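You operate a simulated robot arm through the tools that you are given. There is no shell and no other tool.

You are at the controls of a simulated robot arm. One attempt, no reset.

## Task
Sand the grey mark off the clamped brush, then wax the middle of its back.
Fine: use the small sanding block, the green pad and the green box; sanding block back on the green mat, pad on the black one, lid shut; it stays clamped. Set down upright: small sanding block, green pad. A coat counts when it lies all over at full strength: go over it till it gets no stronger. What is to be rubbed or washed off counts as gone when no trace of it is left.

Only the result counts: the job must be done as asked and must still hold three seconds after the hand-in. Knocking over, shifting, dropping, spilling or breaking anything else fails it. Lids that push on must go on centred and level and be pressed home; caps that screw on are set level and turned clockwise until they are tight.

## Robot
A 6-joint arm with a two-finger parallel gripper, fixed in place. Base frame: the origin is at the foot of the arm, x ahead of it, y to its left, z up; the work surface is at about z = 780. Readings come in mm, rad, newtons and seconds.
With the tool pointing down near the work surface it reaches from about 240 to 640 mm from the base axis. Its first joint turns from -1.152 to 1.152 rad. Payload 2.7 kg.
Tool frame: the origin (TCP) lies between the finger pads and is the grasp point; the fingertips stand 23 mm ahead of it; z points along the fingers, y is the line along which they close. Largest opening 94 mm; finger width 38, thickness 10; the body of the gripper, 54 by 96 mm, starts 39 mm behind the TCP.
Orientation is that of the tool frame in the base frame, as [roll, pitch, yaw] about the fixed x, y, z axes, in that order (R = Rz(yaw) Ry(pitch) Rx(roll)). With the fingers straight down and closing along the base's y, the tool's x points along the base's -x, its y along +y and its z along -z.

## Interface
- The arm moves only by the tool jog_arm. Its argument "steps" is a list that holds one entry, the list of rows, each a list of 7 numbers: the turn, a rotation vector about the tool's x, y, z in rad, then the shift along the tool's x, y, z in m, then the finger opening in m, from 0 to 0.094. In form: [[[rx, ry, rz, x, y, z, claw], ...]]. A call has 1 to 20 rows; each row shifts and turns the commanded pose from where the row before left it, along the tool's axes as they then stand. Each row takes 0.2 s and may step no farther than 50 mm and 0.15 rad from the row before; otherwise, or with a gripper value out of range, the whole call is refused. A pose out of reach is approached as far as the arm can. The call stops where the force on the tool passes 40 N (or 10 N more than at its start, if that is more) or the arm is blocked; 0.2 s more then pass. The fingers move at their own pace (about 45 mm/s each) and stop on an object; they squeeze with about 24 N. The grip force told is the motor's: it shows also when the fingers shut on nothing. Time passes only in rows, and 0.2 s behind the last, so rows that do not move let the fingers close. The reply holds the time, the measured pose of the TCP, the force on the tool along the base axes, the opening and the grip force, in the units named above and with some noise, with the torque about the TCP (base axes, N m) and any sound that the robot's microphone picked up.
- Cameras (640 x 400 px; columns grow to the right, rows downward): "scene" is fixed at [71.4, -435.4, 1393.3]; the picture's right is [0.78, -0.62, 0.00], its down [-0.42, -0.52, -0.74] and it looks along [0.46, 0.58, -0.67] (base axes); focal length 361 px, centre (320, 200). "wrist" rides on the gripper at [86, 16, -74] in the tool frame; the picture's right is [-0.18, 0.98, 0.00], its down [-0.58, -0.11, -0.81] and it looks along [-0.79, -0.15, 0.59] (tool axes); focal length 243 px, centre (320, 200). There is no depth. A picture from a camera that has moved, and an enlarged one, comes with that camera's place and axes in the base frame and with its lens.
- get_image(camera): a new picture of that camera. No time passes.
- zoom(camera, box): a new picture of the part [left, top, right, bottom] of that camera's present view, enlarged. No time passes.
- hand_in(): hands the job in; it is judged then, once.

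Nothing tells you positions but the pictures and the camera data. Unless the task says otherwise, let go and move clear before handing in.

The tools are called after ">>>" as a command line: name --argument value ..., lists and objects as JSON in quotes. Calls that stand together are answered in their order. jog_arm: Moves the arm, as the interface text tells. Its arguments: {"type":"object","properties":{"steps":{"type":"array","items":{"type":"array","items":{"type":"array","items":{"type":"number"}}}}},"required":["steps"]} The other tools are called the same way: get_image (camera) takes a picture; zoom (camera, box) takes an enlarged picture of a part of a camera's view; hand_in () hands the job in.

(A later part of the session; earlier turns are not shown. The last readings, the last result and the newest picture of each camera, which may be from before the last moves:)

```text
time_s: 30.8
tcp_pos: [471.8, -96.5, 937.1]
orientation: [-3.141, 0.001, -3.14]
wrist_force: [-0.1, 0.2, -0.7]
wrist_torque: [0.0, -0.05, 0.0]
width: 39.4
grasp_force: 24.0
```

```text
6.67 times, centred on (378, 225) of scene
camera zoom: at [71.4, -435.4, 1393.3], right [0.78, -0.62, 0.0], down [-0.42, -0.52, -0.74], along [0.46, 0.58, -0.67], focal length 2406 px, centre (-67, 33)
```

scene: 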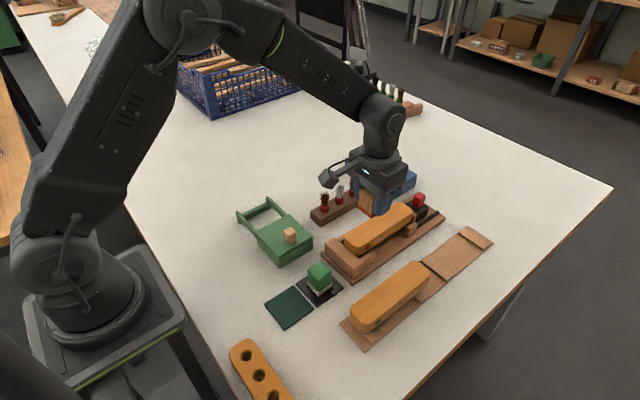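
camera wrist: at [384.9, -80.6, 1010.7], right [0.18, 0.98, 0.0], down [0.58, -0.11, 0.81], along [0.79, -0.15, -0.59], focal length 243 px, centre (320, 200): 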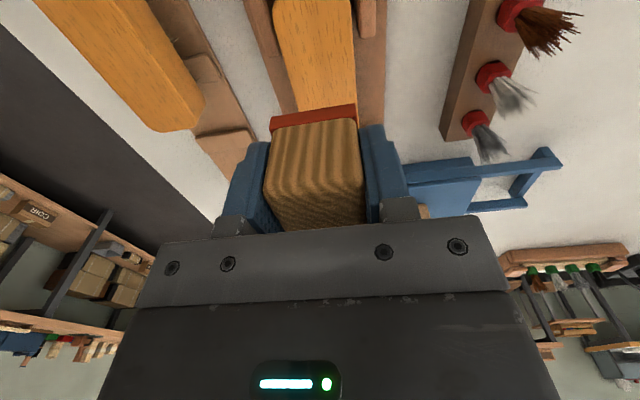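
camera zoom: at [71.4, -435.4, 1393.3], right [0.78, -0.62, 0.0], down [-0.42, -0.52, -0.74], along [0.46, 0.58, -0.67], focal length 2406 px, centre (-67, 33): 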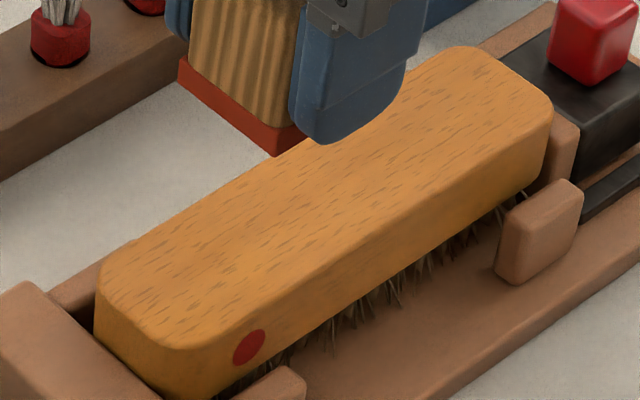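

The brush back is clean. Next I'll carry the block back to the centre of the green mat at (261, −105) and lower it.

>>> jog_arm --steps '[[[0, 0, 0, 0.042, -0.0017, 0, 0.03], [0, 0, 0, 0.042, -0.0017, 0, 0.03], [0, 0, 0, 0.042, -0.0017, 0, 0.03], [0, 0, 0, 0.042, -0.0017, 0, 0.03], [0, 0, 0, 0.0428, -0.0017, 0, 0.03], [0, 0, 0, 0, 0, 0.04, 0.03], [0, 0, 0, 0, 0, 0.04, 0.03], [0, 0, 0, 0, 0, 0.03, 0.03], [0, 0, 0, 0, 0, 0.007, 0.03], [0, 0, 0, 0, 0, 0, 0.03]]]'

>>> get_image --camera "wrist"

>>> zoom --camera "scene" --box '[240, 250, 336, 330]'

```text
time_s: 33.0
tcp_pos: [264.2, -103.2, 819.7]
orientation: [3.141, 0.0, -3.141]
wrist_force: [0.0, 0.6, -0.4]
wrist_torque: [-0.03, 0.01, -0.01]
width: 39.5
grasp_force: 23.8
```

```text
taken
camera wrist: at [177.6, -87.1, 892.9], right [0.18, 0.98, 0.0], down [0.58, -0.11, 0.81], along [0.79, -0.15, -0.59], focal length 243 px, centre (320, 200)
```

wrist: 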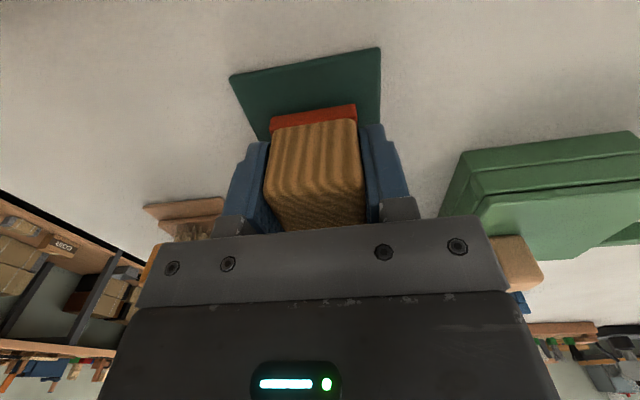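

```text
5.00 times, centred on (288, 290) of scene
camera zoom: at [71.4, -435.4, 1393.3], right [0.78, -0.62, 0.0], down [-0.42, -0.52, -0.74], along [0.46, 0.58, -0.67], focal length 1804 px, centre (480, -250)
```

zoom: 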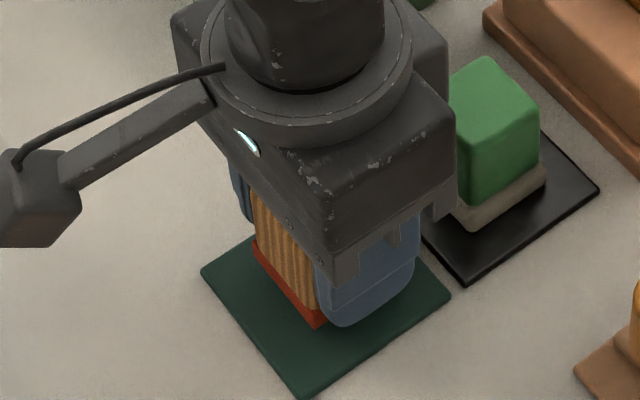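

The block hovers about 8 mm above the mat, a few mm too far forward. I'll correct that and lower until I feel the mat.

>>> jog_arm --steps '[[[0, 0, 0, 0.003, -0.0015, 0, 0.03], [0, 0, 0, 0, 0, 0.002, 0.03], [0, 0, 0, 0, 0, 0.002, 0.03], [0, 0, 0, 0, 0, 0.001, 0.03], [0, 0, 0, 0, 0, 0, 0.03]]]'

>>> jog_arm --steps '[[[0, 0, 0, 0, 0, 0.001, 0.03], [0, 0, 0, 0, 0, 0, 0.03]]]'

>>> jog_arm --steps '[[[0, 0, 0, 0, 0, 0.001, 0.03], [0, 0, 0, 0, 0, 0, 0.03]]]'

```text
time_s: 34.2
tcp_pos: [261.4, -107.2, 814.5]
orientation: [-3.141, 0.001, 3.141]
wrist_force: [-0.2, -0.7, -0.6]
wrist_torque: [-0.02, 0.0, -0.03]
width: 39.5
grasp_force: 24.6
```

```text
time_s: 34.8
tcp_pos: [260.1, -107.0, 815.0]
orientation: [3.141, 0.0, 3.14]
wrist_force: [-0.6, 0.0, 0.5]
wrist_torque: [-0.05, 0.03, 0.0]
width: 39.3
grasp_force: 23.6
```

```text
time_s: 35.4
tcp_pos: [259.8, -107.3, 813.9]
orientation: [-3.141, 0.0, 3.141]
wrist_force: [0.9, 0.0, -0.3]
wrist_torque: [0.02, -0.07, -0.01]
width: 39.4
grasp_force: 24.3
```

>>> jog_arm --steps '[[[0, 0, 0, 0, 0, 0.001, 0.03], [0, 0, 0, 0, 0, 0, 0.03]]]'

>>> jog_arm --steps '[[[0, 0, 0, 0, 0, 0.001, 0.03], [0, 0, 0, 0, 0, 0, 0.03]]]'

>>> zoom --camera "scene" --box '[260, 270, 324, 330]'

```text
time_s: 36.0
tcp_pos: [259.8, -107.2, 812.4]
orientation: [3.141, -0.001, 3.14]
wrist_force: [0.5, 0.4, -0.1]
wrist_torque: [0.01, 0.0, -0.01]
width: 39.4
grasp_force: 23.8
```

```text
time_s: 36.6
tcp_pos: [260.4, -107.0, 811.4]
orientation: [-3.14, 0.0, -3.14]
wrist_force: [0.2, -0.8, -0.5]
wrist_torque: [-0.01, -0.03, 0.01]
width: 39.4
grasp_force: 24.4
```

```text
6.67 times, centred on (292, 300) of scene
camera zoom: at [71.4, -435.4, 1393.3], right [0.78, -0.62, 0.0], down [-0.42, -0.52, -0.74], along [0.46, 0.58, -0.67], focal length 2406 px, centre (507, -467)
```

zoom: 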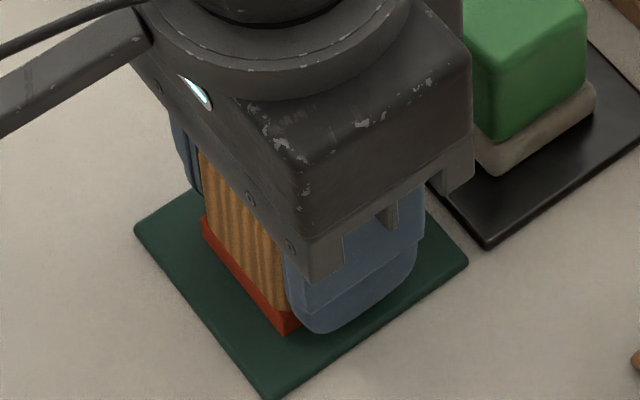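

>>> jog_arm --steps '[[[0, 0, 0, 0, 0, 0.001, 0.03], [0, 0, 0, 0, 0, 0, 0.03]]]'

>>> jog_arm --steps '[[[0, 0, 0, 0, 0, 0.0007, 0.03], [0, 0, 0, 0, 0, 0, 0.03]]]'

>>> zoom --camera "wrist" --box '[220, 20, 420, 220]'

```text
time_s: 37.2
tcp_pos: [260.4, -106.5, 810.1]
orientation: [-3.141, 0.002, 3.142]
wrist_force: [-2.5, 2.1, 20.1]
wrist_torque: [0.1, 0.08, 0.0]
width: 39.8
grasp_force: 23.8
```

```text
time_s: 37.8
tcp_pos: [259.5, -106.7, 810.5]
orientation: [3.141, 0.002, 3.141]
wrist_force: [0.7, 7.1, 25.2]
wrist_torque: [0.15, -0.03, 0.03]
width: 39.4
grasp_force: 23.9
```

```text
2.00 times, centred on (320, 120) of wrist
camera zoom: at [174.0, -90.7, 883.6], right [0.18, 0.98, 0.0], down [0.58, -0.11, 0.81], along [0.79, -0.15, -0.59], focal length 485 px, centre (320, 360)
```

zoom: 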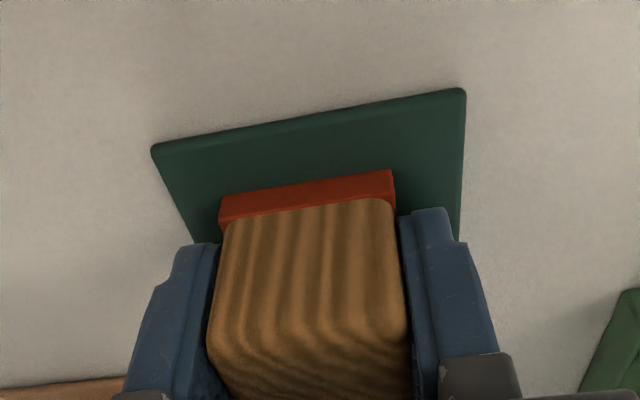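

The block is on the mat with firm contact. I'll ease off a touch, open, and lift clear.

>>> jog_arm --steps '[[[0, 0, 0, 0, 0, -0.001, 0.03], [0, 0, 0, 0, 0, 0, 0.045], [0, 0, 0, 0, 0, 0, 0.094], [0, 0, 0, 0, 0, 0, 0.094], [0, 0, 0, 0, 0, 0, 0.094], [0, 0, 0, 0, 0, -0.02, 0.094], [0, 0, 0, 0, 0, -0.04, 0.094], [0, 0, 0, 0, 0, -0.04, 0.094], [0, 0, 0, 0, 0, 0, 0.094]]]'

>>> get_image --camera "wrist"

>>> zoom --camera "scene" --box '[220, 220, 380, 330]'

```text
time_s: 39.8
tcp_pos: [259.5, -106.8, 911.9]
orientation: [3.141, 0.001, -3.141]
wrist_force: [-1.0, 0.0, 0.0]
wrist_torque: [0.0, 0.0, -0.02]
width: 94.2
grasp_force: 0.1
```

```text
taken
camera wrist: at [173.9, -91.3, 984.7], right [0.18, 0.98, 0.0], down [0.58, -0.11, 0.81], along [0.79, -0.15, -0.59], focal length 243 px, centre (320, 200)
```

wrist: 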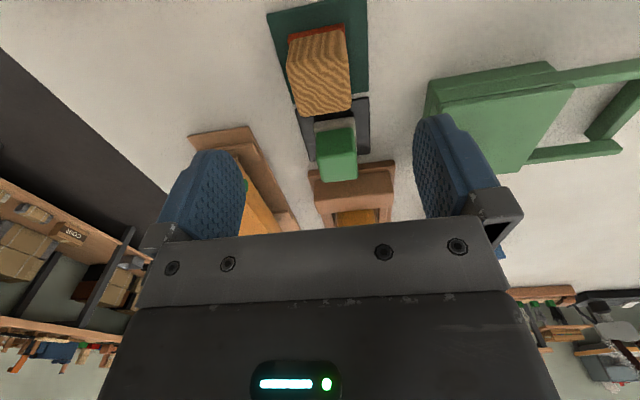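

```text
3.64 times, centred on (300, 275) of scene
camera zoom: at [71.4, -435.4, 1393.3], right [0.78, -0.62, 0.0], down [-0.42, -0.52, -0.74], along [0.46, 0.58, -0.67], focal length 1312 px, centre (393, -73)
```

zoom: 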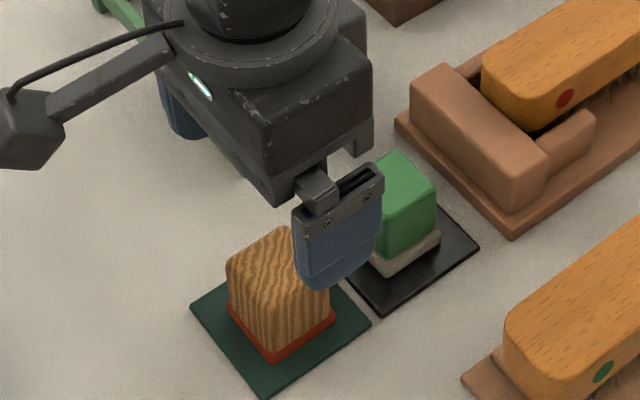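

The sanding block is upright on the green mat. Next is the green box lid: its knob is at about (341, 1.5), so I'll move above it.

>>> jog_arm --steps '[[[0, 0, 0, -0.0273, 0.0361, 0, 0.06], [0, 0, 0, -0.0273, 0.0361, 0, 0.06], [0, 0, 0, -0.0273, 0.0361, 0, 0.06], [0, 0, 0, 0, 0, 0.042, 0.06], [0, 0, 0, 0, 0, 0, 0.06]]]'

>>> get_image --camera "wrist"

>>> zoom --camera "wrist" --box '[220, 60, 420, 220]'

>>> zoom --camera "scene" --box '[220, 170, 380, 270]'

```text
time_s: 41.0
tcp_pos: [343.7, 2.8, 867.2]
orientation: [3.14, 0.002, 3.141]
wrist_force: [0.2, 0.3, 0.3]
wrist_torque: [0.01, 0.01, 0.01]
width: 59.9
grasp_force: 0.1
```

```text
taken
camera wrist: at [256.6, 18.5, 940.0], right [0.18, 0.98, 0.0], down [0.58, -0.11, 0.81], along [0.79, -0.15, -0.59], focal length 243 px, centre (320, 200)
```

wrist: 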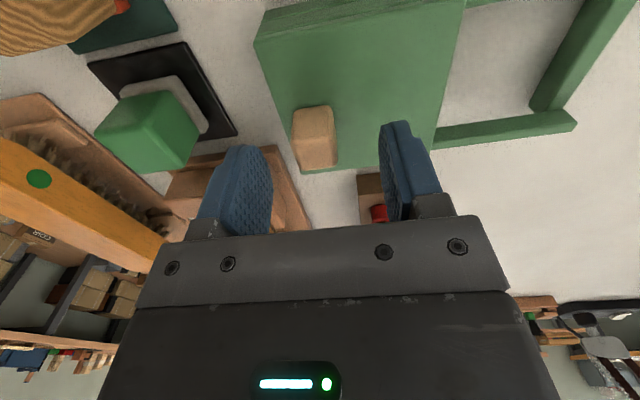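

```text
2.50 times, centred on (320, 140) of wrist
camera zoom: at [256.6, 18.5, 940.0], right [0.18, 0.98, 0.0], down [0.58, -0.11, 0.81], along [0.79, -0.15, -0.59], focal length 606 px, centre (320, 350)
```

zoom: 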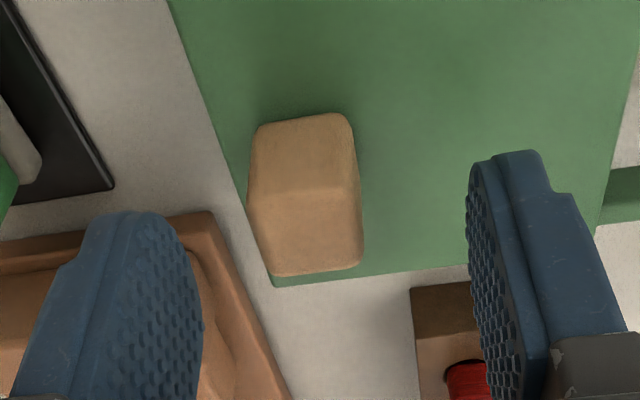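

```text
4.00 times, centred on (300, 220) of scene
camera zoom: at [71.4, -435.4, 1393.3], right [0.78, -0.62, 0.0], down [-0.42, -0.52, -0.74], along [0.46, 0.58, -0.67], focal length 1443 px, centre (400, 120)
```

zoom: 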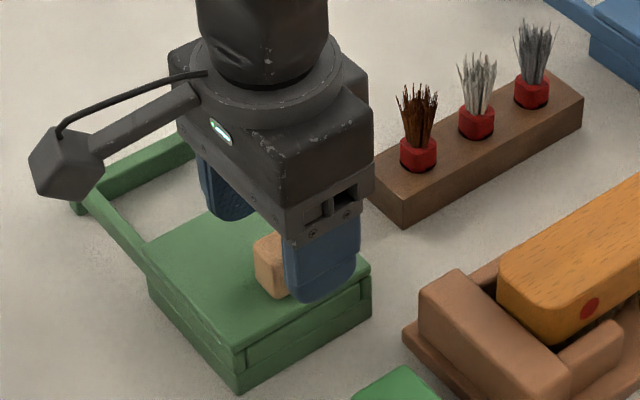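

The knob is between the open fingers. I'll lower until the fingertips are just above the lid and close gently on the knob.

>>> jog_arm --steps '[[[0, 0, 0, 0.002, -0.002, 0.01, 0.06], [0, 0, 0, 0, 0, 0.01, 0.06], [0, 0, 0, 0, 0, 0.004, 0.06], [0, 0, 0, 0, 0, 0.001, 0.06], [0, 0, 0, 0, 0, 0, 0.06]]]'

>>> zoom --camera "wrist" --box '[220, 60, 420, 220]'

>>> zoom --camera "scene" --box '[240, 190, 336, 270]'

```text
time_s: 42.1
tcp_pos: [339.9, -1.1, 845.3]
orientation: [-3.14, 0.0, -3.137]
wrist_force: [-4.0, 1.2, 10.8]
wrist_torque: [0.38, 0.18, 0.11]
width: 60.3
grasp_force: 0.1
stopped in row 5: the force on the tool passed its limit at 42 N (the readings are from after the stop); the commanded pose is now the measured one
```

```text
2.50 times, centred on (320, 140) of wrist
camera zoom: at [253.9, 15.8, 918.1], right [0.18, 0.98, 0.0], down [0.58, -0.11, 0.81], along [0.79, -0.15, -0.59], focal length 606 px, centre (320, 350)
```

zoom: 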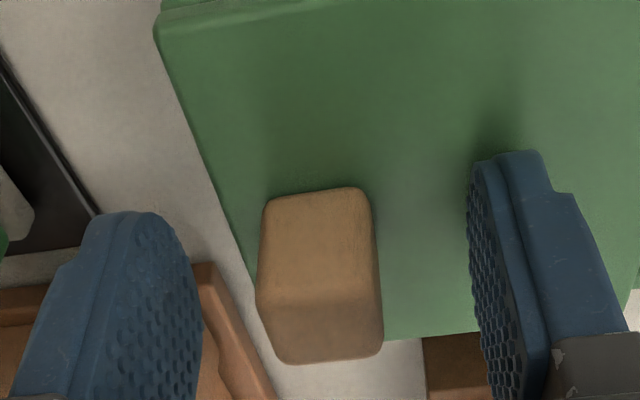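

```text
5.00 times, centred on (288, 230) of scene
camera zoom: at [71.2, -435.4, 1393.3], right [0.78, -0.62, 0.0], down [-0.42, -0.52, -0.74], along [0.46, 0.58, -0.67], focal length 1804 px, centre (480, 50)
```

zoom: 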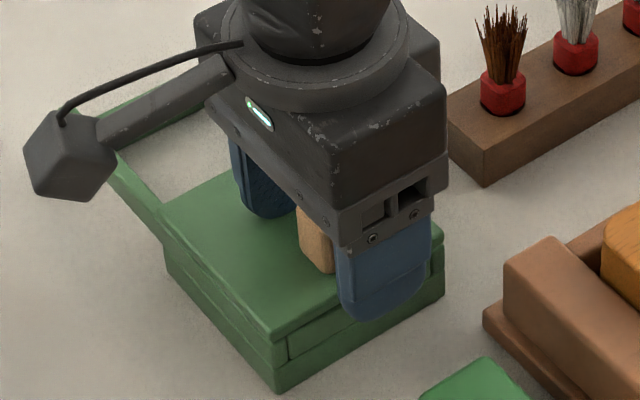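

The fingertip met the lid, so its top is at about z=820. I'll raise 3 mm so nothing presses, then close on the knob.

>>> jog_arm --steps '[[[0, 0, 0, 0, 0, -0.0025, 0.06], [0, 0, 0, 0, 0.001, 0, 0.06], [0, 0, 0, 0, 0, 0, 0.06]]]'

>>> jog_arm --steps '[[[0, 0, 0, 0, 0, 0, 0.03], [0, 0, 0, 0, 0, 0, 0.01], [0, 0, 0, 0, 0, 0, 0.01], [0, 0, 0, 0, 0, 0, 0.01], [0, 0, 0, 0, 0, 0, 0.01]]]'

>>> zoom --camera "wrist" --box '[220, 40, 420, 220]'

>>> zoom --camera "scene" --box '[220, 190, 348, 270]'

```text
time_s: 42.9
tcp_pos: [340.0, 0.8, 847.0]
orientation: [-3.141, 0.003, 3.14]
wrist_force: [-0.1, -0.6, -0.5]
wrist_torque: [-0.01, 0.01, -0.01]
width: 59.9
grasp_force: 0.1
```

```text
time_s: 44.1
tcp_pos: [339.5, -0.7, 847.8]
orientation: [3.141, 0.001, -3.142]
wrist_force: [-1.3, -0.2, 0.8]
wrist_torque: [0.03, -0.01, -0.03]
width: 21.7
grasp_force: 45.2
```

```text
2.22 times, centred on (320, 130) of wrist
camera zoom: at [253.9, 16.8, 920.4], right [0.18, 0.98, 0.0], down [0.58, -0.11, 0.81], along [0.79, -0.15, -0.59], focal length 539 px, centre (320, 356)
```

zoom: 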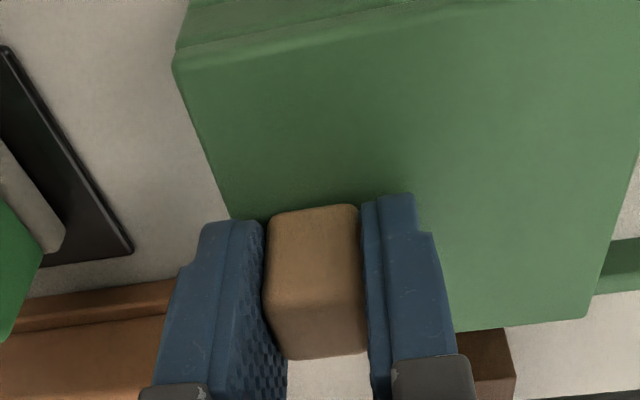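

```text
5.00 times, centred on (284, 230) of scene
camera zoom: at [71.4, -435.4, 1393.3], right [0.78, -0.62, 0.0], down [-0.42, -0.52, -0.74], along [0.46, 0.58, -0.67], focal length 1804 px, centre (500, 50)
```

zoom: 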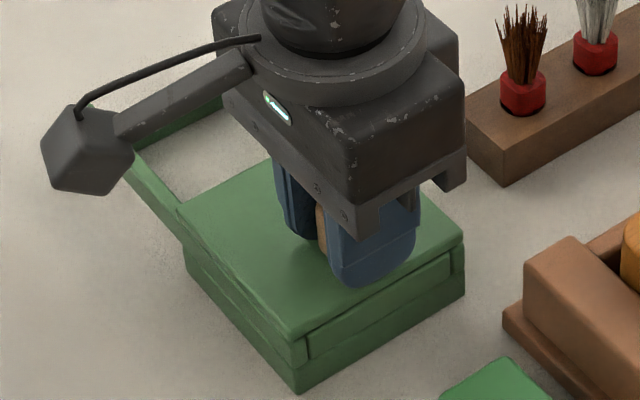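

The knob is gripped. I'll slide the lid gently back along +y, a little at first, to confirm it moves that way.

>>> jog_arm --steps '[[[0, 0, 0, 0, 0.003, 0, 0.01], [0, 0, 0, 0, 0.004, 0, 0.01], [0, 0, 0, 0, 0.004, 0, 0.01], [0, 0, 0, 0, 0.004, 0, 0.01], [0, 0, 0, 0, 0, 0, 0.01]]]'

>>> zoom --camera "scene" --box '[220, 190, 348, 270]'

```text
time_s: 45.3
tcp_pos: [339.3, 15.4, 845.6]
orientation: [3.141, 0.001, -3.142]
wrist_force: [0.5, 0.1, -9.2]
wrist_torque: [0.0, -0.34, -0.02]
width: 21.4
grasp_force: 45.0
```

```text
5.00 times, centred on (284, 230) of scene
camera zoom: at [71.5, -435.4, 1393.3], right [0.78, -0.62, 0.0], down [-0.42, -0.52, -0.74], along [0.46, 0.58, -0.67], focal length 1804 px, centre (500, 50)
```

zoom: 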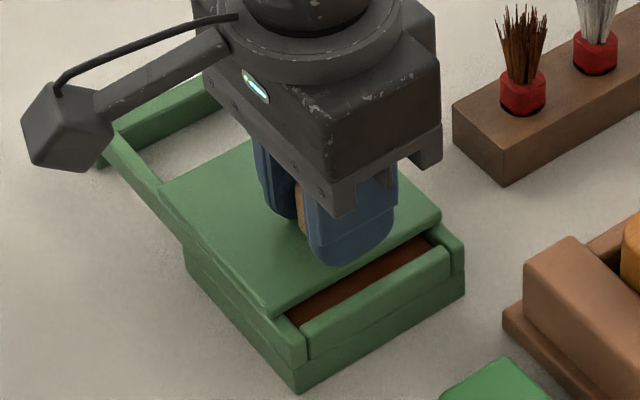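

The lid slides freely and there is brown wax inside. I'll slide it back another 65 mm, lowering slightly to relieve the upward pull.

>>> jog_arm --steps '[[[0, 0, 0, 0, 0.005, 0.001, 0.01], [0, 0, 0, 0, 0.01, 0, 0.01], [0, 0, 0, 0, 0.01, 0, 0.01], [0, 0, 0, 0, 0.01, 0, 0.01], [0, 0, 0, 0, 0.01, 0, 0.01], [0, 0, 0, 0, 0.01, 0, 0.01], [0, 0, 0, 0, 0.01, 0, 0.01], [0, 0, 0, 0, 0, 0, 0.01]]]'

>>> get_image --camera "scene"

>>> zoom --camera "scene" --box '[220, 190, 348, 270]'

>>> get_image --camera "wrist"

```text
time_s: 46.7
tcp_pos: [339.9, 68.4, 848.2]
orientation: [3.141, 0.001, -3.14]
wrist_force: [-5.4, 1.5, 6.4]
wrist_torque: [0.05, -0.83, -0.03]
width: 21.6
grasp_force: 44.7
stopped in row 6: the force on the tool passed its limit at 42 N (the readings are from after the stop); the commanded pose is now the measured one
```

```text
taken
```

scene: 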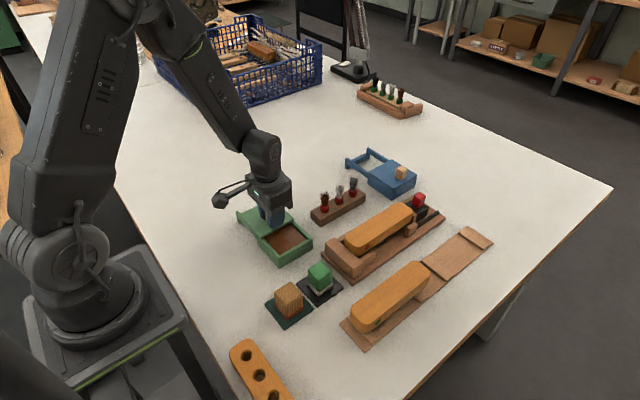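

```text
5.00 times, centred on (284, 230) of scene
camera zoom: at [71.2, -435.4, 1393.3], right [0.78, -0.62, 0.0], down [-0.42, -0.52, -0.74], along [0.46, 0.58, -0.67], focal length 1804 px, centre (500, 50)
```

zoom: 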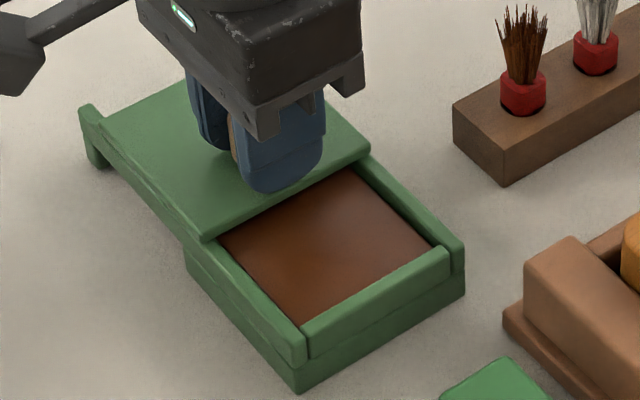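

```text
taken
camera wrist: at [253.9, 84.6, 920.2], right [0.18, 0.98, 0.0], down [0.58, -0.11, 0.81], along [0.79, -0.15, -0.59], focal length 243 px, centre (320, 200)
```

wrist: 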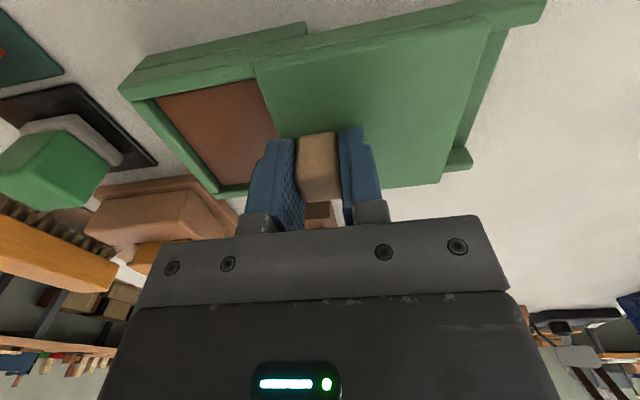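

The lid reached its end stop; it has slid back about 70 mm, the box hasn't moved and the wax is exposed. I'll release the knob, rise, and go to the green pad at about (335, −104).

>>> jog_arm --steps '[[[0, 0, 0, 0, 0, 0, 0.03], [0, 0, 0, 0, 0, 0, 0.06], [0, 0, 0, 0, 0, 0, 0.06], [0, 0, 0, 0, 0, -0.03, 0.06], [0, 0, 0, 0, 0, -0.04, 0.094], [0, 0, 0, 0.001, -0.043, 0, 0.094], [0, 0, 0, 0.001, -0.043, 0, 0.094], [0, 0, 0, 0.001, -0.043, 0, 0.094], [0, 0, 0, 0.001, -0.043, 0, 0.094], [0, 0, 0, 0, 0, 0, 0.094]]]'

>>> get_image --camera "wrist"

>>> zoom --camera "wrist" --box '[240, 0, 400, 100]'

>>> zoom --camera "scene" --box '[220, 180, 380, 280]'

```text
time_s: 48.9
tcp_pos: [335.0, -105.5, 917.6]
orientation: [-3.141, 0.001, -3.139]
wrist_force: [0.6, 0.8, -0.4]
wrist_torque: [0.0, 0.01, 0.01]
width: 94.0
grasp_force: 0.1
```

```text
taken
camera wrist: at [249.0, -89.0, 990.6], right [0.18, 0.98, 0.0], down [0.58, -0.11, 0.81], along [0.79, -0.15, -0.59], focal length 243 px, centre (320, 200)
```

wrist: 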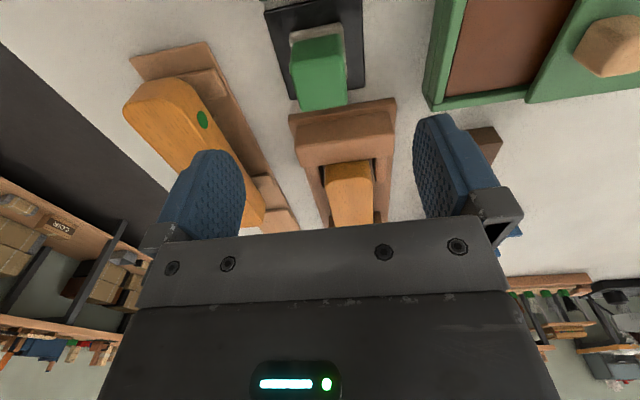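

```text
4.00 times, centred on (320, 50) of wrist
camera zoom: at [249.0, -89.0, 990.6], right [0.18, 0.98, 0.0], down [0.58, -0.11, 0.81], along [0.79, -0.15, -0.59], focal length 970 px, centre (320, 800)
```

zoom: 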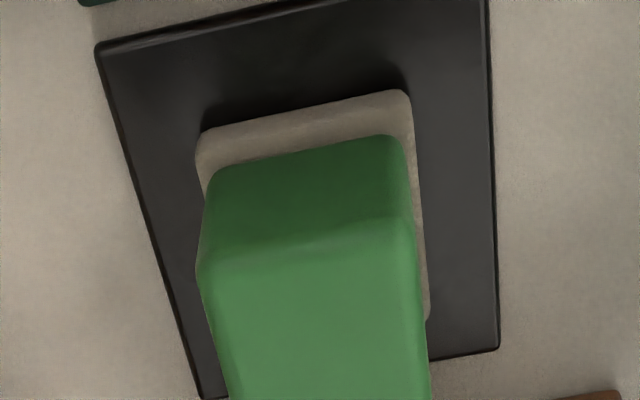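

```text
4.00 times, centred on (300, 230) of scene
camera zoom: at [71.4, -435.4, 1393.3], right [0.78, -0.62, 0.0], down [-0.42, -0.52, -0.74], along [0.46, 0.58, -0.67], focal length 1443 px, centre (400, 80)
```

zoom: 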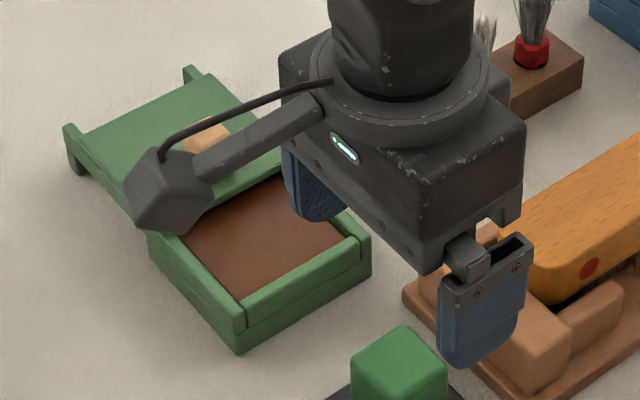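

The pad is at about (335.5, −104.7), right under the gripper. I'll lower and grip it by its green handle.

>>> jog_arm --steps '[[[0, 0, 0, -0.0005, 0.0005, 0.04, 0.094], [0, 0, 0, 0, 0, 0.04, 0.094], [0, 0, 0, 0, 0, 0.015, 0.094], [0, 0, 0, 0, 0, 0.004, 0.094], [0, 0, 0, 0, 0, 0, 0.094], [0, 0, 0, 0, 0, 0, 0.06], [0, 0, 0, 0, 0, 0, 0.025], [0, 0, 0, 0, 0, 0, 0.025], [0, 0, 0, 0, 0, 0, 0.025], [0, 0, 0, 0, 0, 0, 0.025]]]'

>>> get_image --camera "wrist"

>>> zoom --camera "scene" --box '[250, 230, 378, 310]'

```text
time_s: 51.1
tcp_pos: [337.1, -101.0, 817.8]
orientation: [-3.141, 0.001, -3.14]
wrist_force: [-0.6, 0.2, 0.4]
wrist_torque: [-0.02, 0.0, -0.05]
width: 39.2
grasp_force: 24.1
```

```text
taken
camera wrist: at [250.8, -85.4, 890.3], right [0.18, 0.98, 0.0], down [0.58, -0.11, 0.81], along [0.79, -0.15, -0.59], focal length 243 px, centre (320, 200)
```

wrist: 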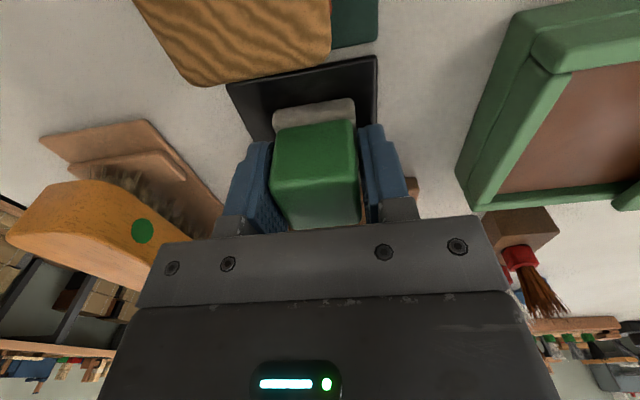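

```text
5.00 times, centred on (314, 270) of scene
camera zoom: at [71.4, -435.4, 1393.3], right [0.78, -0.62, 0.0], down [-0.42, -0.52, -0.74], along [0.46, 0.58, -0.67], focal length 1804 px, centre (350, -150)
```

zoom: 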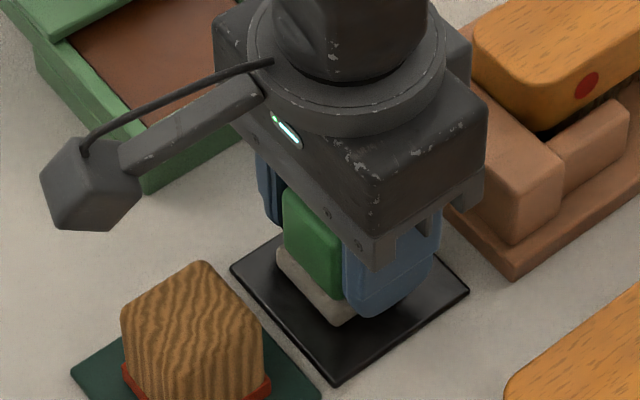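

The pad is held. I'll lift it, carry it over the open wax at about (341, 19), and lower carefully.

>>> jog_arm --steps '[[[0, 0, 0, 0, 0, -0.03, 0.025], [0, 0, 0, 0, 0, -0.045, 0.025], [0, 0, 0, -0.0015, 0.0405, 0, 0.025], [0, 0, 0, -0.0015, 0.0405, 0, 0.025], [0, 0, 0, -0.0015, 0.0405, 0, 0.025], [0, 0, 0, 0, 0, 0.02, 0.025], [0, 0, 0, 0, 0, 0.01, 0.025], [0, 0, 0, 0, 0, 0, 0.025]]]'

>>> get_image --camera "wrist"

>>> zoom --camera "scene" --box '[220, 180, 348, 270]'

```text
time_s: 52.9
tcp_pos: [343.0, 20.3, 862.9]
orientation: [-3.142, 0.003, 3.141]
wrist_force: [-0.1, 0.2, -0.5]
wrist_torque: [0.02, 0.0, 0.01]
width: 39.0
grasp_force: 24.6
```

```text
taken
camera wrist: at [255.9, 36.9, 935.9], right [0.18, 0.98, 0.0], down [0.58, -0.11, 0.81], along [0.79, -0.15, -0.59], focal length 243 px, centre (320, 200)
```

wrist: 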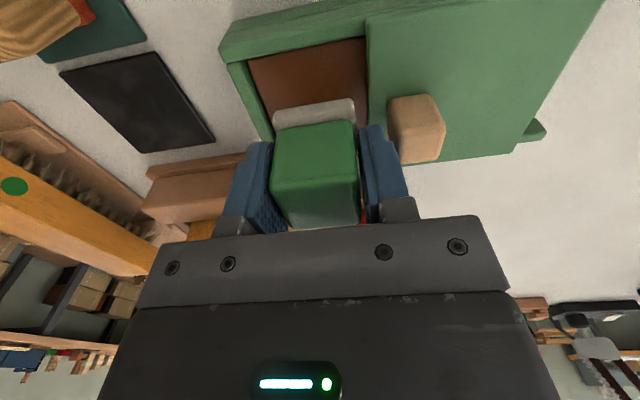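

```text
4.44 times, centred on (284, 225) of scene
camera zoom: at [71.4, -435.4, 1393.3], right [0.78, -0.62, 0.0], down [-0.42, -0.52, -0.74], along [0.46, 0.58, -0.67], focal length 1604 px, centre (480, 89)
```

zoom: 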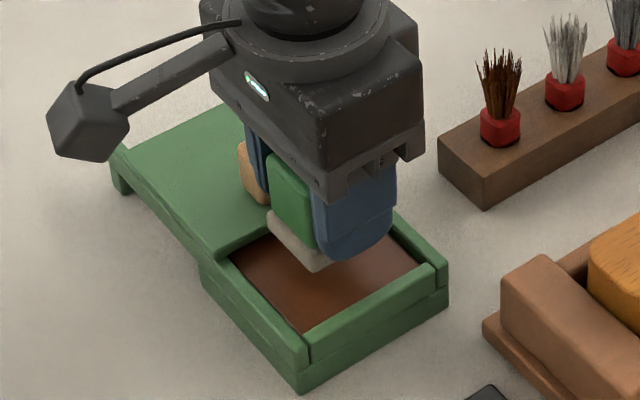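

The opening spans about y −8 to 49, a close fit for the fingers, so I'll shift 2 mm forward to stay clear of the lid edge. Then I'll lower in 1 mm steps.

>>> jog_arm --steps '[[[0, 0, 0, 0.001, -0.002, 0, 0.025], [0, 0, 0, 0, 0, 0.005, 0.025], [0, 0, 0, 0, 0, 0.005, 0.025], [0, 0, 0, 0, 0, 0.003, 0.025], [0, 0, 0, 0, 0, 0, 0.025]]]'

>>> jog_arm --steps '[[[0, 0, 0, 0, 0, 0.001, 0.025], [0, 0, 0, 0, 0, 0.001, 0.025], [0, 0, 0, 0, 0, 0, 0.025]]]'

>>> zoom --camera "scene" --box '[240, 200, 336, 270]'

```text
time_s: 54.1
tcp_pos: [341.3, 17.7, 850.2]
orientation: [3.14, 0.003, -3.141]
wrist_force: [-0.6, -0.4, -0.7]
wrist_torque: [0.0, 0.01, 0.01]
width: 38.9
grasp_force: 24.1
```

```text
time_s: 54.9
tcp_pos: [339.5, 16.6, 846.2]
orientation: [3.141, 0.003, -3.141]
wrist_force: [0.2, -0.3, -0.6]
wrist_torque: [-0.01, 0.0, -0.01]
width: 39.0
grasp_force: 23.9
```

```text
5.71 times, centred on (288, 235) of scene
camera zoom: at [71.4, -435.4, 1393.3], right [0.78, -0.62, 0.0], down [-0.42, -0.52, -0.74], along [0.46, 0.58, -0.67], focal length 2062 px, centre (503, 0)
```

zoom: 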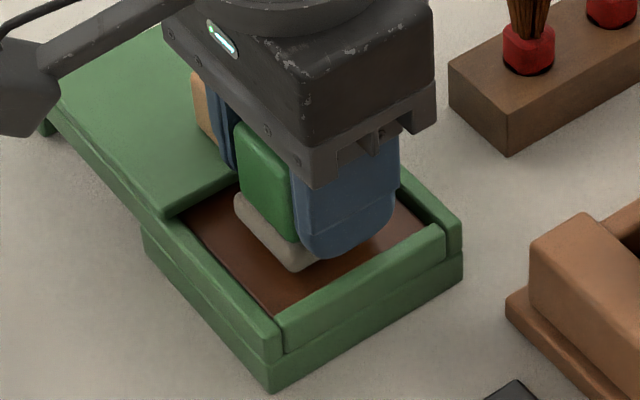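

>>> jog_arm --steps '[[[0, 0, 0, 0, 0, 0.001, 0.025], [0, 0, 0, 0, 0, 0.001, 0.025], [0, 0, 0, 0, 0, 0, 0.025]]]'

>>> jog_arm --steps '[[[0, 0, 0, 0, 0, 0.001, 0.025], [0, 0, 0, 0, 0, 0.001, 0.025], [0, 0, 0, 0, 0, 0, 0.025]]]'

>>> zoom --camera "scene" --box '[256, 210, 320, 265]'

>>> zoom --camera "wrist" --box '[200, 0, 440, 200]'

```text
time_s: 55.7
tcp_pos: [341.3, 18.0, 845.7]
orientation: [3.141, 0.003, -3.141]
wrist_force: [0.4, 0.7, -0.1]
wrist_torque: [-0.01, 0.05, 0.0]
width: 39.1
grasp_force: 24.0
```

```text
time_s: 56.5
tcp_pos: [339.7, 16.8, 843.5]
orientation: [-3.141, 0.002, -3.14]
wrist_force: [0.1, 0.6, -1.1]
wrist_torque: [-0.03, 0.0, -0.01]
width: 39.1
grasp_force: 23.6
```

```text
7.27 times, centred on (288, 238) of scene
camera zoom: at [71.4, -435.4, 1393.3], right [0.78, -0.62, 0.0], down [-0.42, -0.52, -0.74], along [0.46, 0.58, -0.67], focal length 2624 px, centre (553, -73)
```

zoom: 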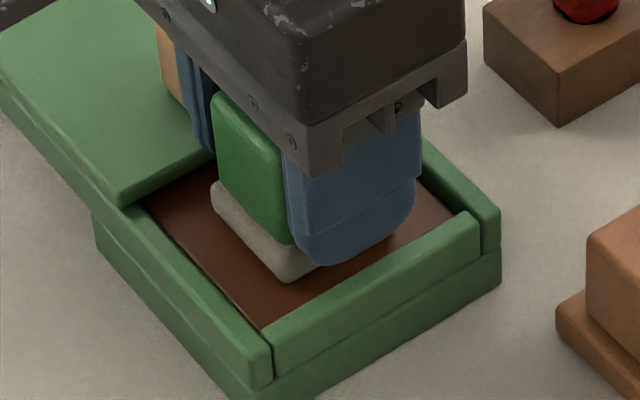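

```text
2.00 times, centred on (320, 100) of wrist
camera zoom: at [254.2, 33.2, 916.6], right [0.18, 0.98, 0.0], down [0.58, -0.11, 0.81], along [0.79, -0.15, -0.59], focal length 485 px, centre (320, 400)
```

zoom: 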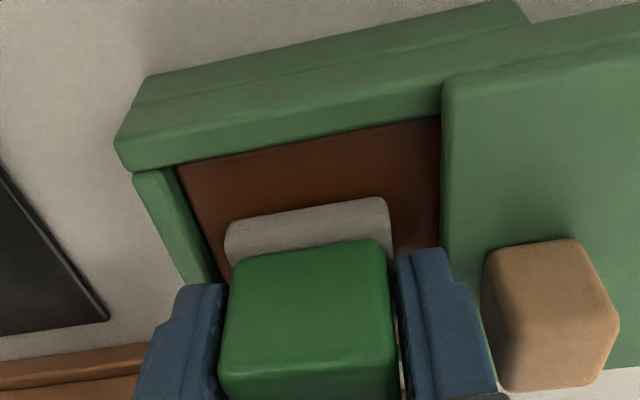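

No contact yet. I'll continue in 1 mm steps while checking the clearance.

>>> jog_arm --steps '[[[0, 0, 0, 0, 0.001, 0.001, 0.025], [0, 0, 0, 0, 0, 0, 0.025]]]'

>>> jog_arm --steps '[[[0, 0, 0, 0, 0, 0.001, 0.025], [0, 0, 0, 0, 0, 0, 0.025]]]'

>>> jog_arm --steps '[[[0, 0, 0, 0, 0, 0.001, 0.025], [0, 0, 0, 0, 0, 0, 0.025]]]'

>>> zoom --camera "scene" --box '[256, 210, 320, 265]'

```text
time_s: 57.1
tcp_pos: [340.8, 18.6, 843.0]
orientation: [3.142, 0.003, -3.141]
wrist_force: [-0.2, -0.1, 0.3]
wrist_torque: [-0.02, -0.01, 0.02]
width: 39.2
grasp_force: 24.0
```

```text
time_s: 57.7
tcp_pos: [341.6, 17.7, 842.5]
orientation: [3.139, 0.004, -3.139]
wrist_force: [-3.0, 2.9, 17.1]
wrist_torque: [0.08, 0.2, -0.03]
width: 39.3
grasp_force: 23.7
```

```text
time_s: 58.3
tcp_pos: [341.0, 17.6, 840.9]
orientation: [3.141, 0.006, -3.141]
wrist_force: [-3.0, 0.9, 25.0]
wrist_torque: [0.01, 0.08, 0.03]
width: 39.0
grasp_force: 23.9
```

```text
7.27 times, centred on (288, 238) of scene
camera zoom: at [71.0, -435.4, 1393.3], right [0.78, -0.62, 0.0], down [-0.42, -0.52, -0.74], along [0.46, 0.58, -0.67], focal length 2624 px, centre (553, -73)
```

zoom: 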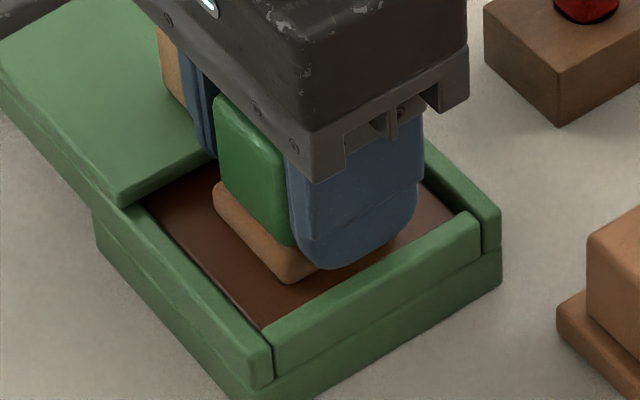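

The pad turned wax-brown, so it is picking up wax. I'll ease off and rub a little along x to load it evenly.

>>> jog_arm --steps '[[[0, 0, 0, 0, 0, -0.0007, 0.025], [0, 0, 0, 0.005, 0, 0, 0.025], [0, 0, 0, 0.003, 0, 0, 0.025], [0, 0, 0, -0.006, 0, 0, 0.025], [0, 0, 0, -0.006, 0, 0, 0.025], [0, 0, 0, 0.004, 0, 0, 0.025], [0, 0, 0, 0, 0, 0, 0.025], [0, 0, 0, 0, 0, 0, 0.025]]]'

>>> zoom --camera "scene" --box '[256, 210, 320, 265]'

>>> zoom --camera "wrist" --box '[200, 0, 440, 200]'

```text
time_s: 60.1
tcp_pos: [339.1, 17.8, 840.9]
orientation: [-3.14, 0.002, -3.139]
wrist_force: [0.4, 0.2, 0.3]
wrist_torque: [-0.03, 0.01, 0.0]
width: 39.2
grasp_force: 24.3
```

```text
7.27 times, centred on (288, 238) of scene
camera zoom: at [71.4, -435.4, 1393.3], right [0.78, -0.62, 0.0], down [-0.42, -0.52, -0.74], along [0.46, 0.58, -0.67], focal length 2624 px, centre (553, -73)
```

zoom: 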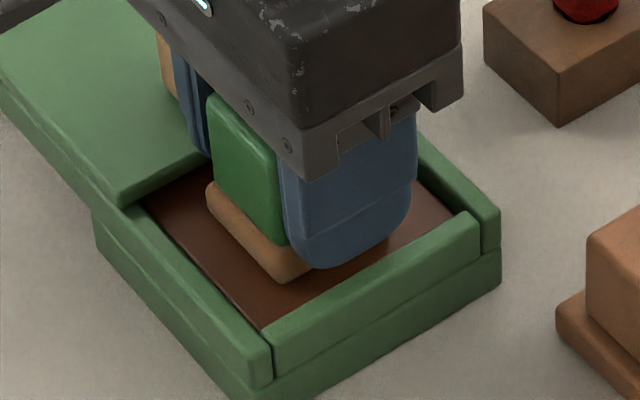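

```text
2.00 times, centred on (320, 100) of wrist
camera zoom: at [253.3, 34.2, 914.8], right [0.18, 0.98, 0.0], down [0.58, -0.11, 0.81], along [0.79, -0.15, -0.59], focal length 485 px, centre (320, 400)
```

zoom: 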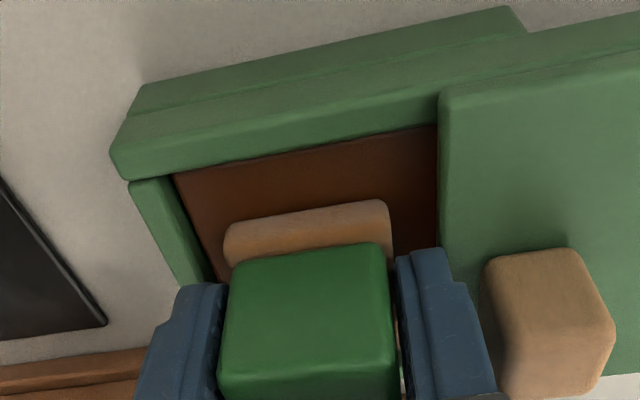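

The pad is loaded. I'll lift it, carry it over the brush to the near side of the middle (x≈478), and lower for contact.

>>> jog_arm --steps '[[[0, 0, 0, 0, 0, -0.02, 0.025], [0, 0, 0, 0, 0, -0.03, 0.025], [0, 0, 0, 0, 0, -0.03, 0.025], [0, 0, 0, -0.01, -0.038, 0, 0.025], [0, 0, 0, -0.01, -0.038, 0, 0.025], [0, 0, 0, -0.02, -0.037, 0, 0.025], [0, 0, 0, -0.033, 0, 0, 0.025], [0, 0, 0, -0.033, 0, 0, 0.025], [0, 0, 0, -0.033, 0, 0, 0.025], [0, 0, 0, 0, 0, 0.03, 0.025], [0, 0, 0, 0, 0, 0, 0.025]]]'

>>> get_image --camera "wrist"

>>> get_image --camera "scene"

>>> zoom --camera "scene" --box '[330, 180, 426, 250]'

```text
time_s: 62.5
tcp_pos: [477.9, -94.1, 891.5]
orientation: [-3.141, 0.003, -3.14]
wrist_force: [-0.5, 0.4, -0.2]
wrist_torque: [0.0, 0.02, 0.03]
width: 39.0
grasp_force: 24.3
```

```text
taken
camera wrist: at [392.2, -78.0, 964.6], right [0.18, 0.98, 0.0], down [0.58, -0.11, 0.81], along [0.79, -0.15, -0.59], focal length 243 px, centre (320, 200)
```

wrist: 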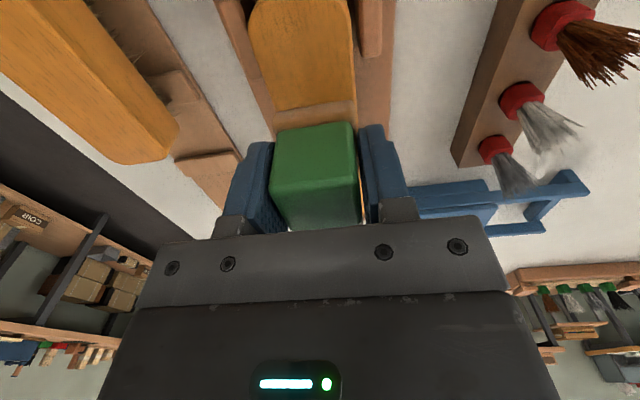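

```text
taken
```

scene: 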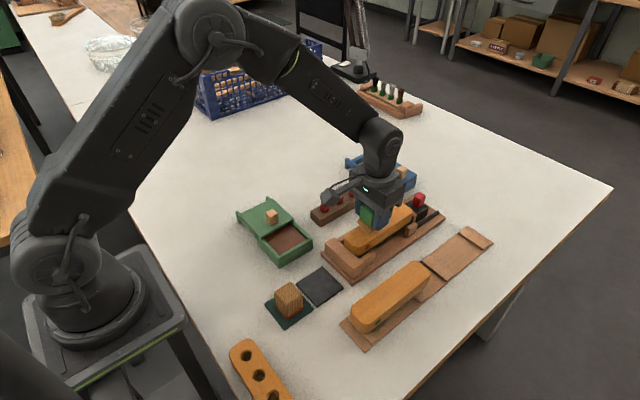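

```text
5.71 times, centred on (378, 215) of scene
camera zoom: at [71.4, -435.4, 1393.3], right [0.78, -0.62, 0.0], down [-0.42, -0.52, -0.74], along [0.46, 0.58, -0.67], focal length 2062 px, centre (-11, 114)
```

zoom: 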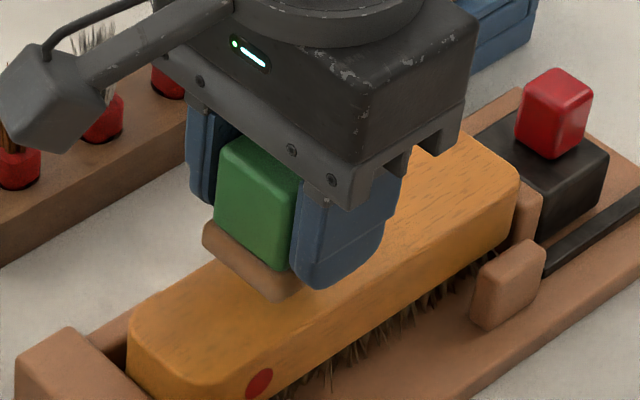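

The pad is waxed and above the brush. I'll lower it to contact.

>>> jog_arm --steps '[[[0, 0, 0, 0, 0, 0.006, 0.025], [0, 0, 0, 0, 0, 0.004, 0.025], [0, 0, 0, 0, 0, 0.002, 0.025], [0, 0, 0, 0, 0, 0, 0.025]]]'

>>> jog_arm --steps '[[[0, 0, 0, 0, 0, 0.001, 0.025], [0, 0, 0, 0, 0, 0.001, 0.025], [0, 0, 0, 0, 0, 0, 0.025]]]'

>>> jog_arm --steps '[[[0, 0, 0, 0, 0, 0.001, 0.025], [0, 0, 0, 0, 0, 0, 0.025]]]'

```text
time_s: 63.5
tcp_pos: [479.7, -94.4, 879.1]
orientation: [-3.141, 0.004, -3.14]
wrist_force: [-0.6, 0.0, -0.1]
wrist_torque: [0.01, 0.0, -0.01]
width: 38.9
grasp_force: 24.1
```

```text
time_s: 64.3
tcp_pos: [480.1, -95.7, 878.0]
orientation: [-3.141, 0.001, -3.14]
wrist_force: [-0.6, -0.5, -0.5]
wrist_torque: [0.0, -0.01, 0.01]
width: 39.3
grasp_force: 23.9
```

```text
time_s: 64.9
tcp_pos: [480.4, -94.2, 876.8]
orientation: [-3.141, 0.003, -3.14]
wrist_force: [-0.7, -0.6, 1.7]
wrist_torque: [-0.02, -0.06, 0.01]
width: 39.1
grasp_force: 24.0
```

Contact is starting at z≈877. I'll press another ~0.7 mm and stroke along the middle, then check.

>>> jog_arm --steps '[[[0, 0, 0, 0, 0, 0.0007, 0.025], [0, 0, 0, 0, 0, 0, 0.025]]]'

>>> jog_arm --steps '[[[0, 0, 0, -0.01, 0, 0, 0.025], [0, 0, 0, -0.01, 0, 0, 0.025], [0, 0, 0, -0.01, 0, 0, 0.025], [0, 0, 0, -0.01, 0, 0, 0.025], [0, 0, 0, -0.008, 0, 0, 0.025], [0, 0, 0, 0, 0, 0, 0.025]]]'

>>> zoom --camera "scene" --box '[330, 180, 426, 250]'

>>> zoom --camera "wrist" --box '[220, 0, 420, 150]'

```text
time_s: 65.5
tcp_pos: [479.9, -95.0, 877.1]
orientation: [3.141, 0.005, 3.142]
wrist_force: [-1.4, -1.1, 11.6]
wrist_torque: [0.0, -0.03, 0.04]
width: 39.0
grasp_force: 24.0
```

```text
time_s: 66.9
tcp_pos: [526.5, -95.5, 875.7]
orientation: [-3.14, 0.002, -3.139]
wrist_force: [-6.6, -0.5, 15.6]
wrist_torque: [-0.01, 0.23, 0.02]
width: 39.2
grasp_force: 23.6
```

```text
5.71 times, centred on (378, 215) of scene
camera zoom: at [71.0, -435.3, 1393.3], right [0.78, -0.62, 0.0], down [-0.42, -0.52, -0.74], along [0.46, 0.58, -0.67], focal length 2062 px, centre (-11, 114)
```

zoom: 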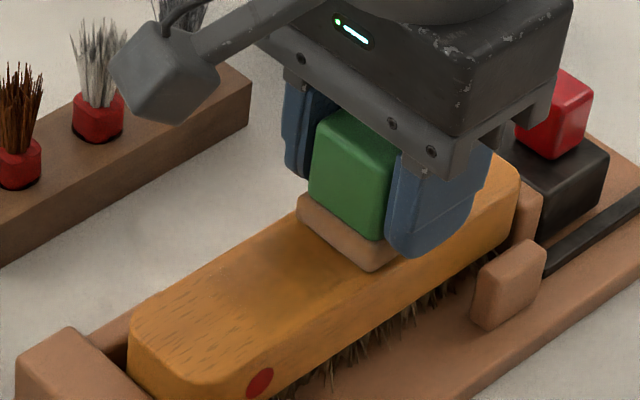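

```text
2.67 times, centred on (320, 75) of wrist
camera zoom: at [440.5, -79.0, 949.5], right [0.18, 0.98, 0.0], down [0.58, -0.11, 0.81], along [0.79, -0.15, -0.59], focal length 647 px, centre (320, 533)
```

zoom: 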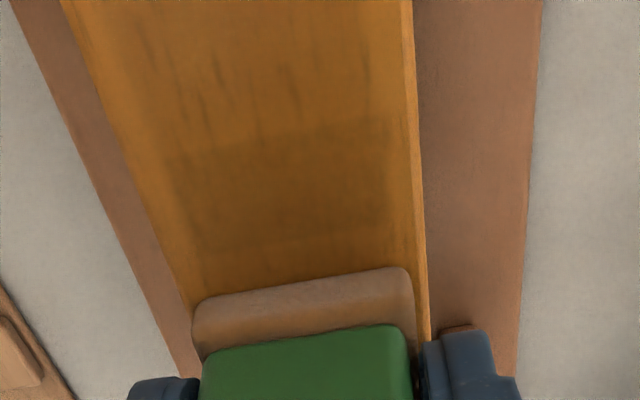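

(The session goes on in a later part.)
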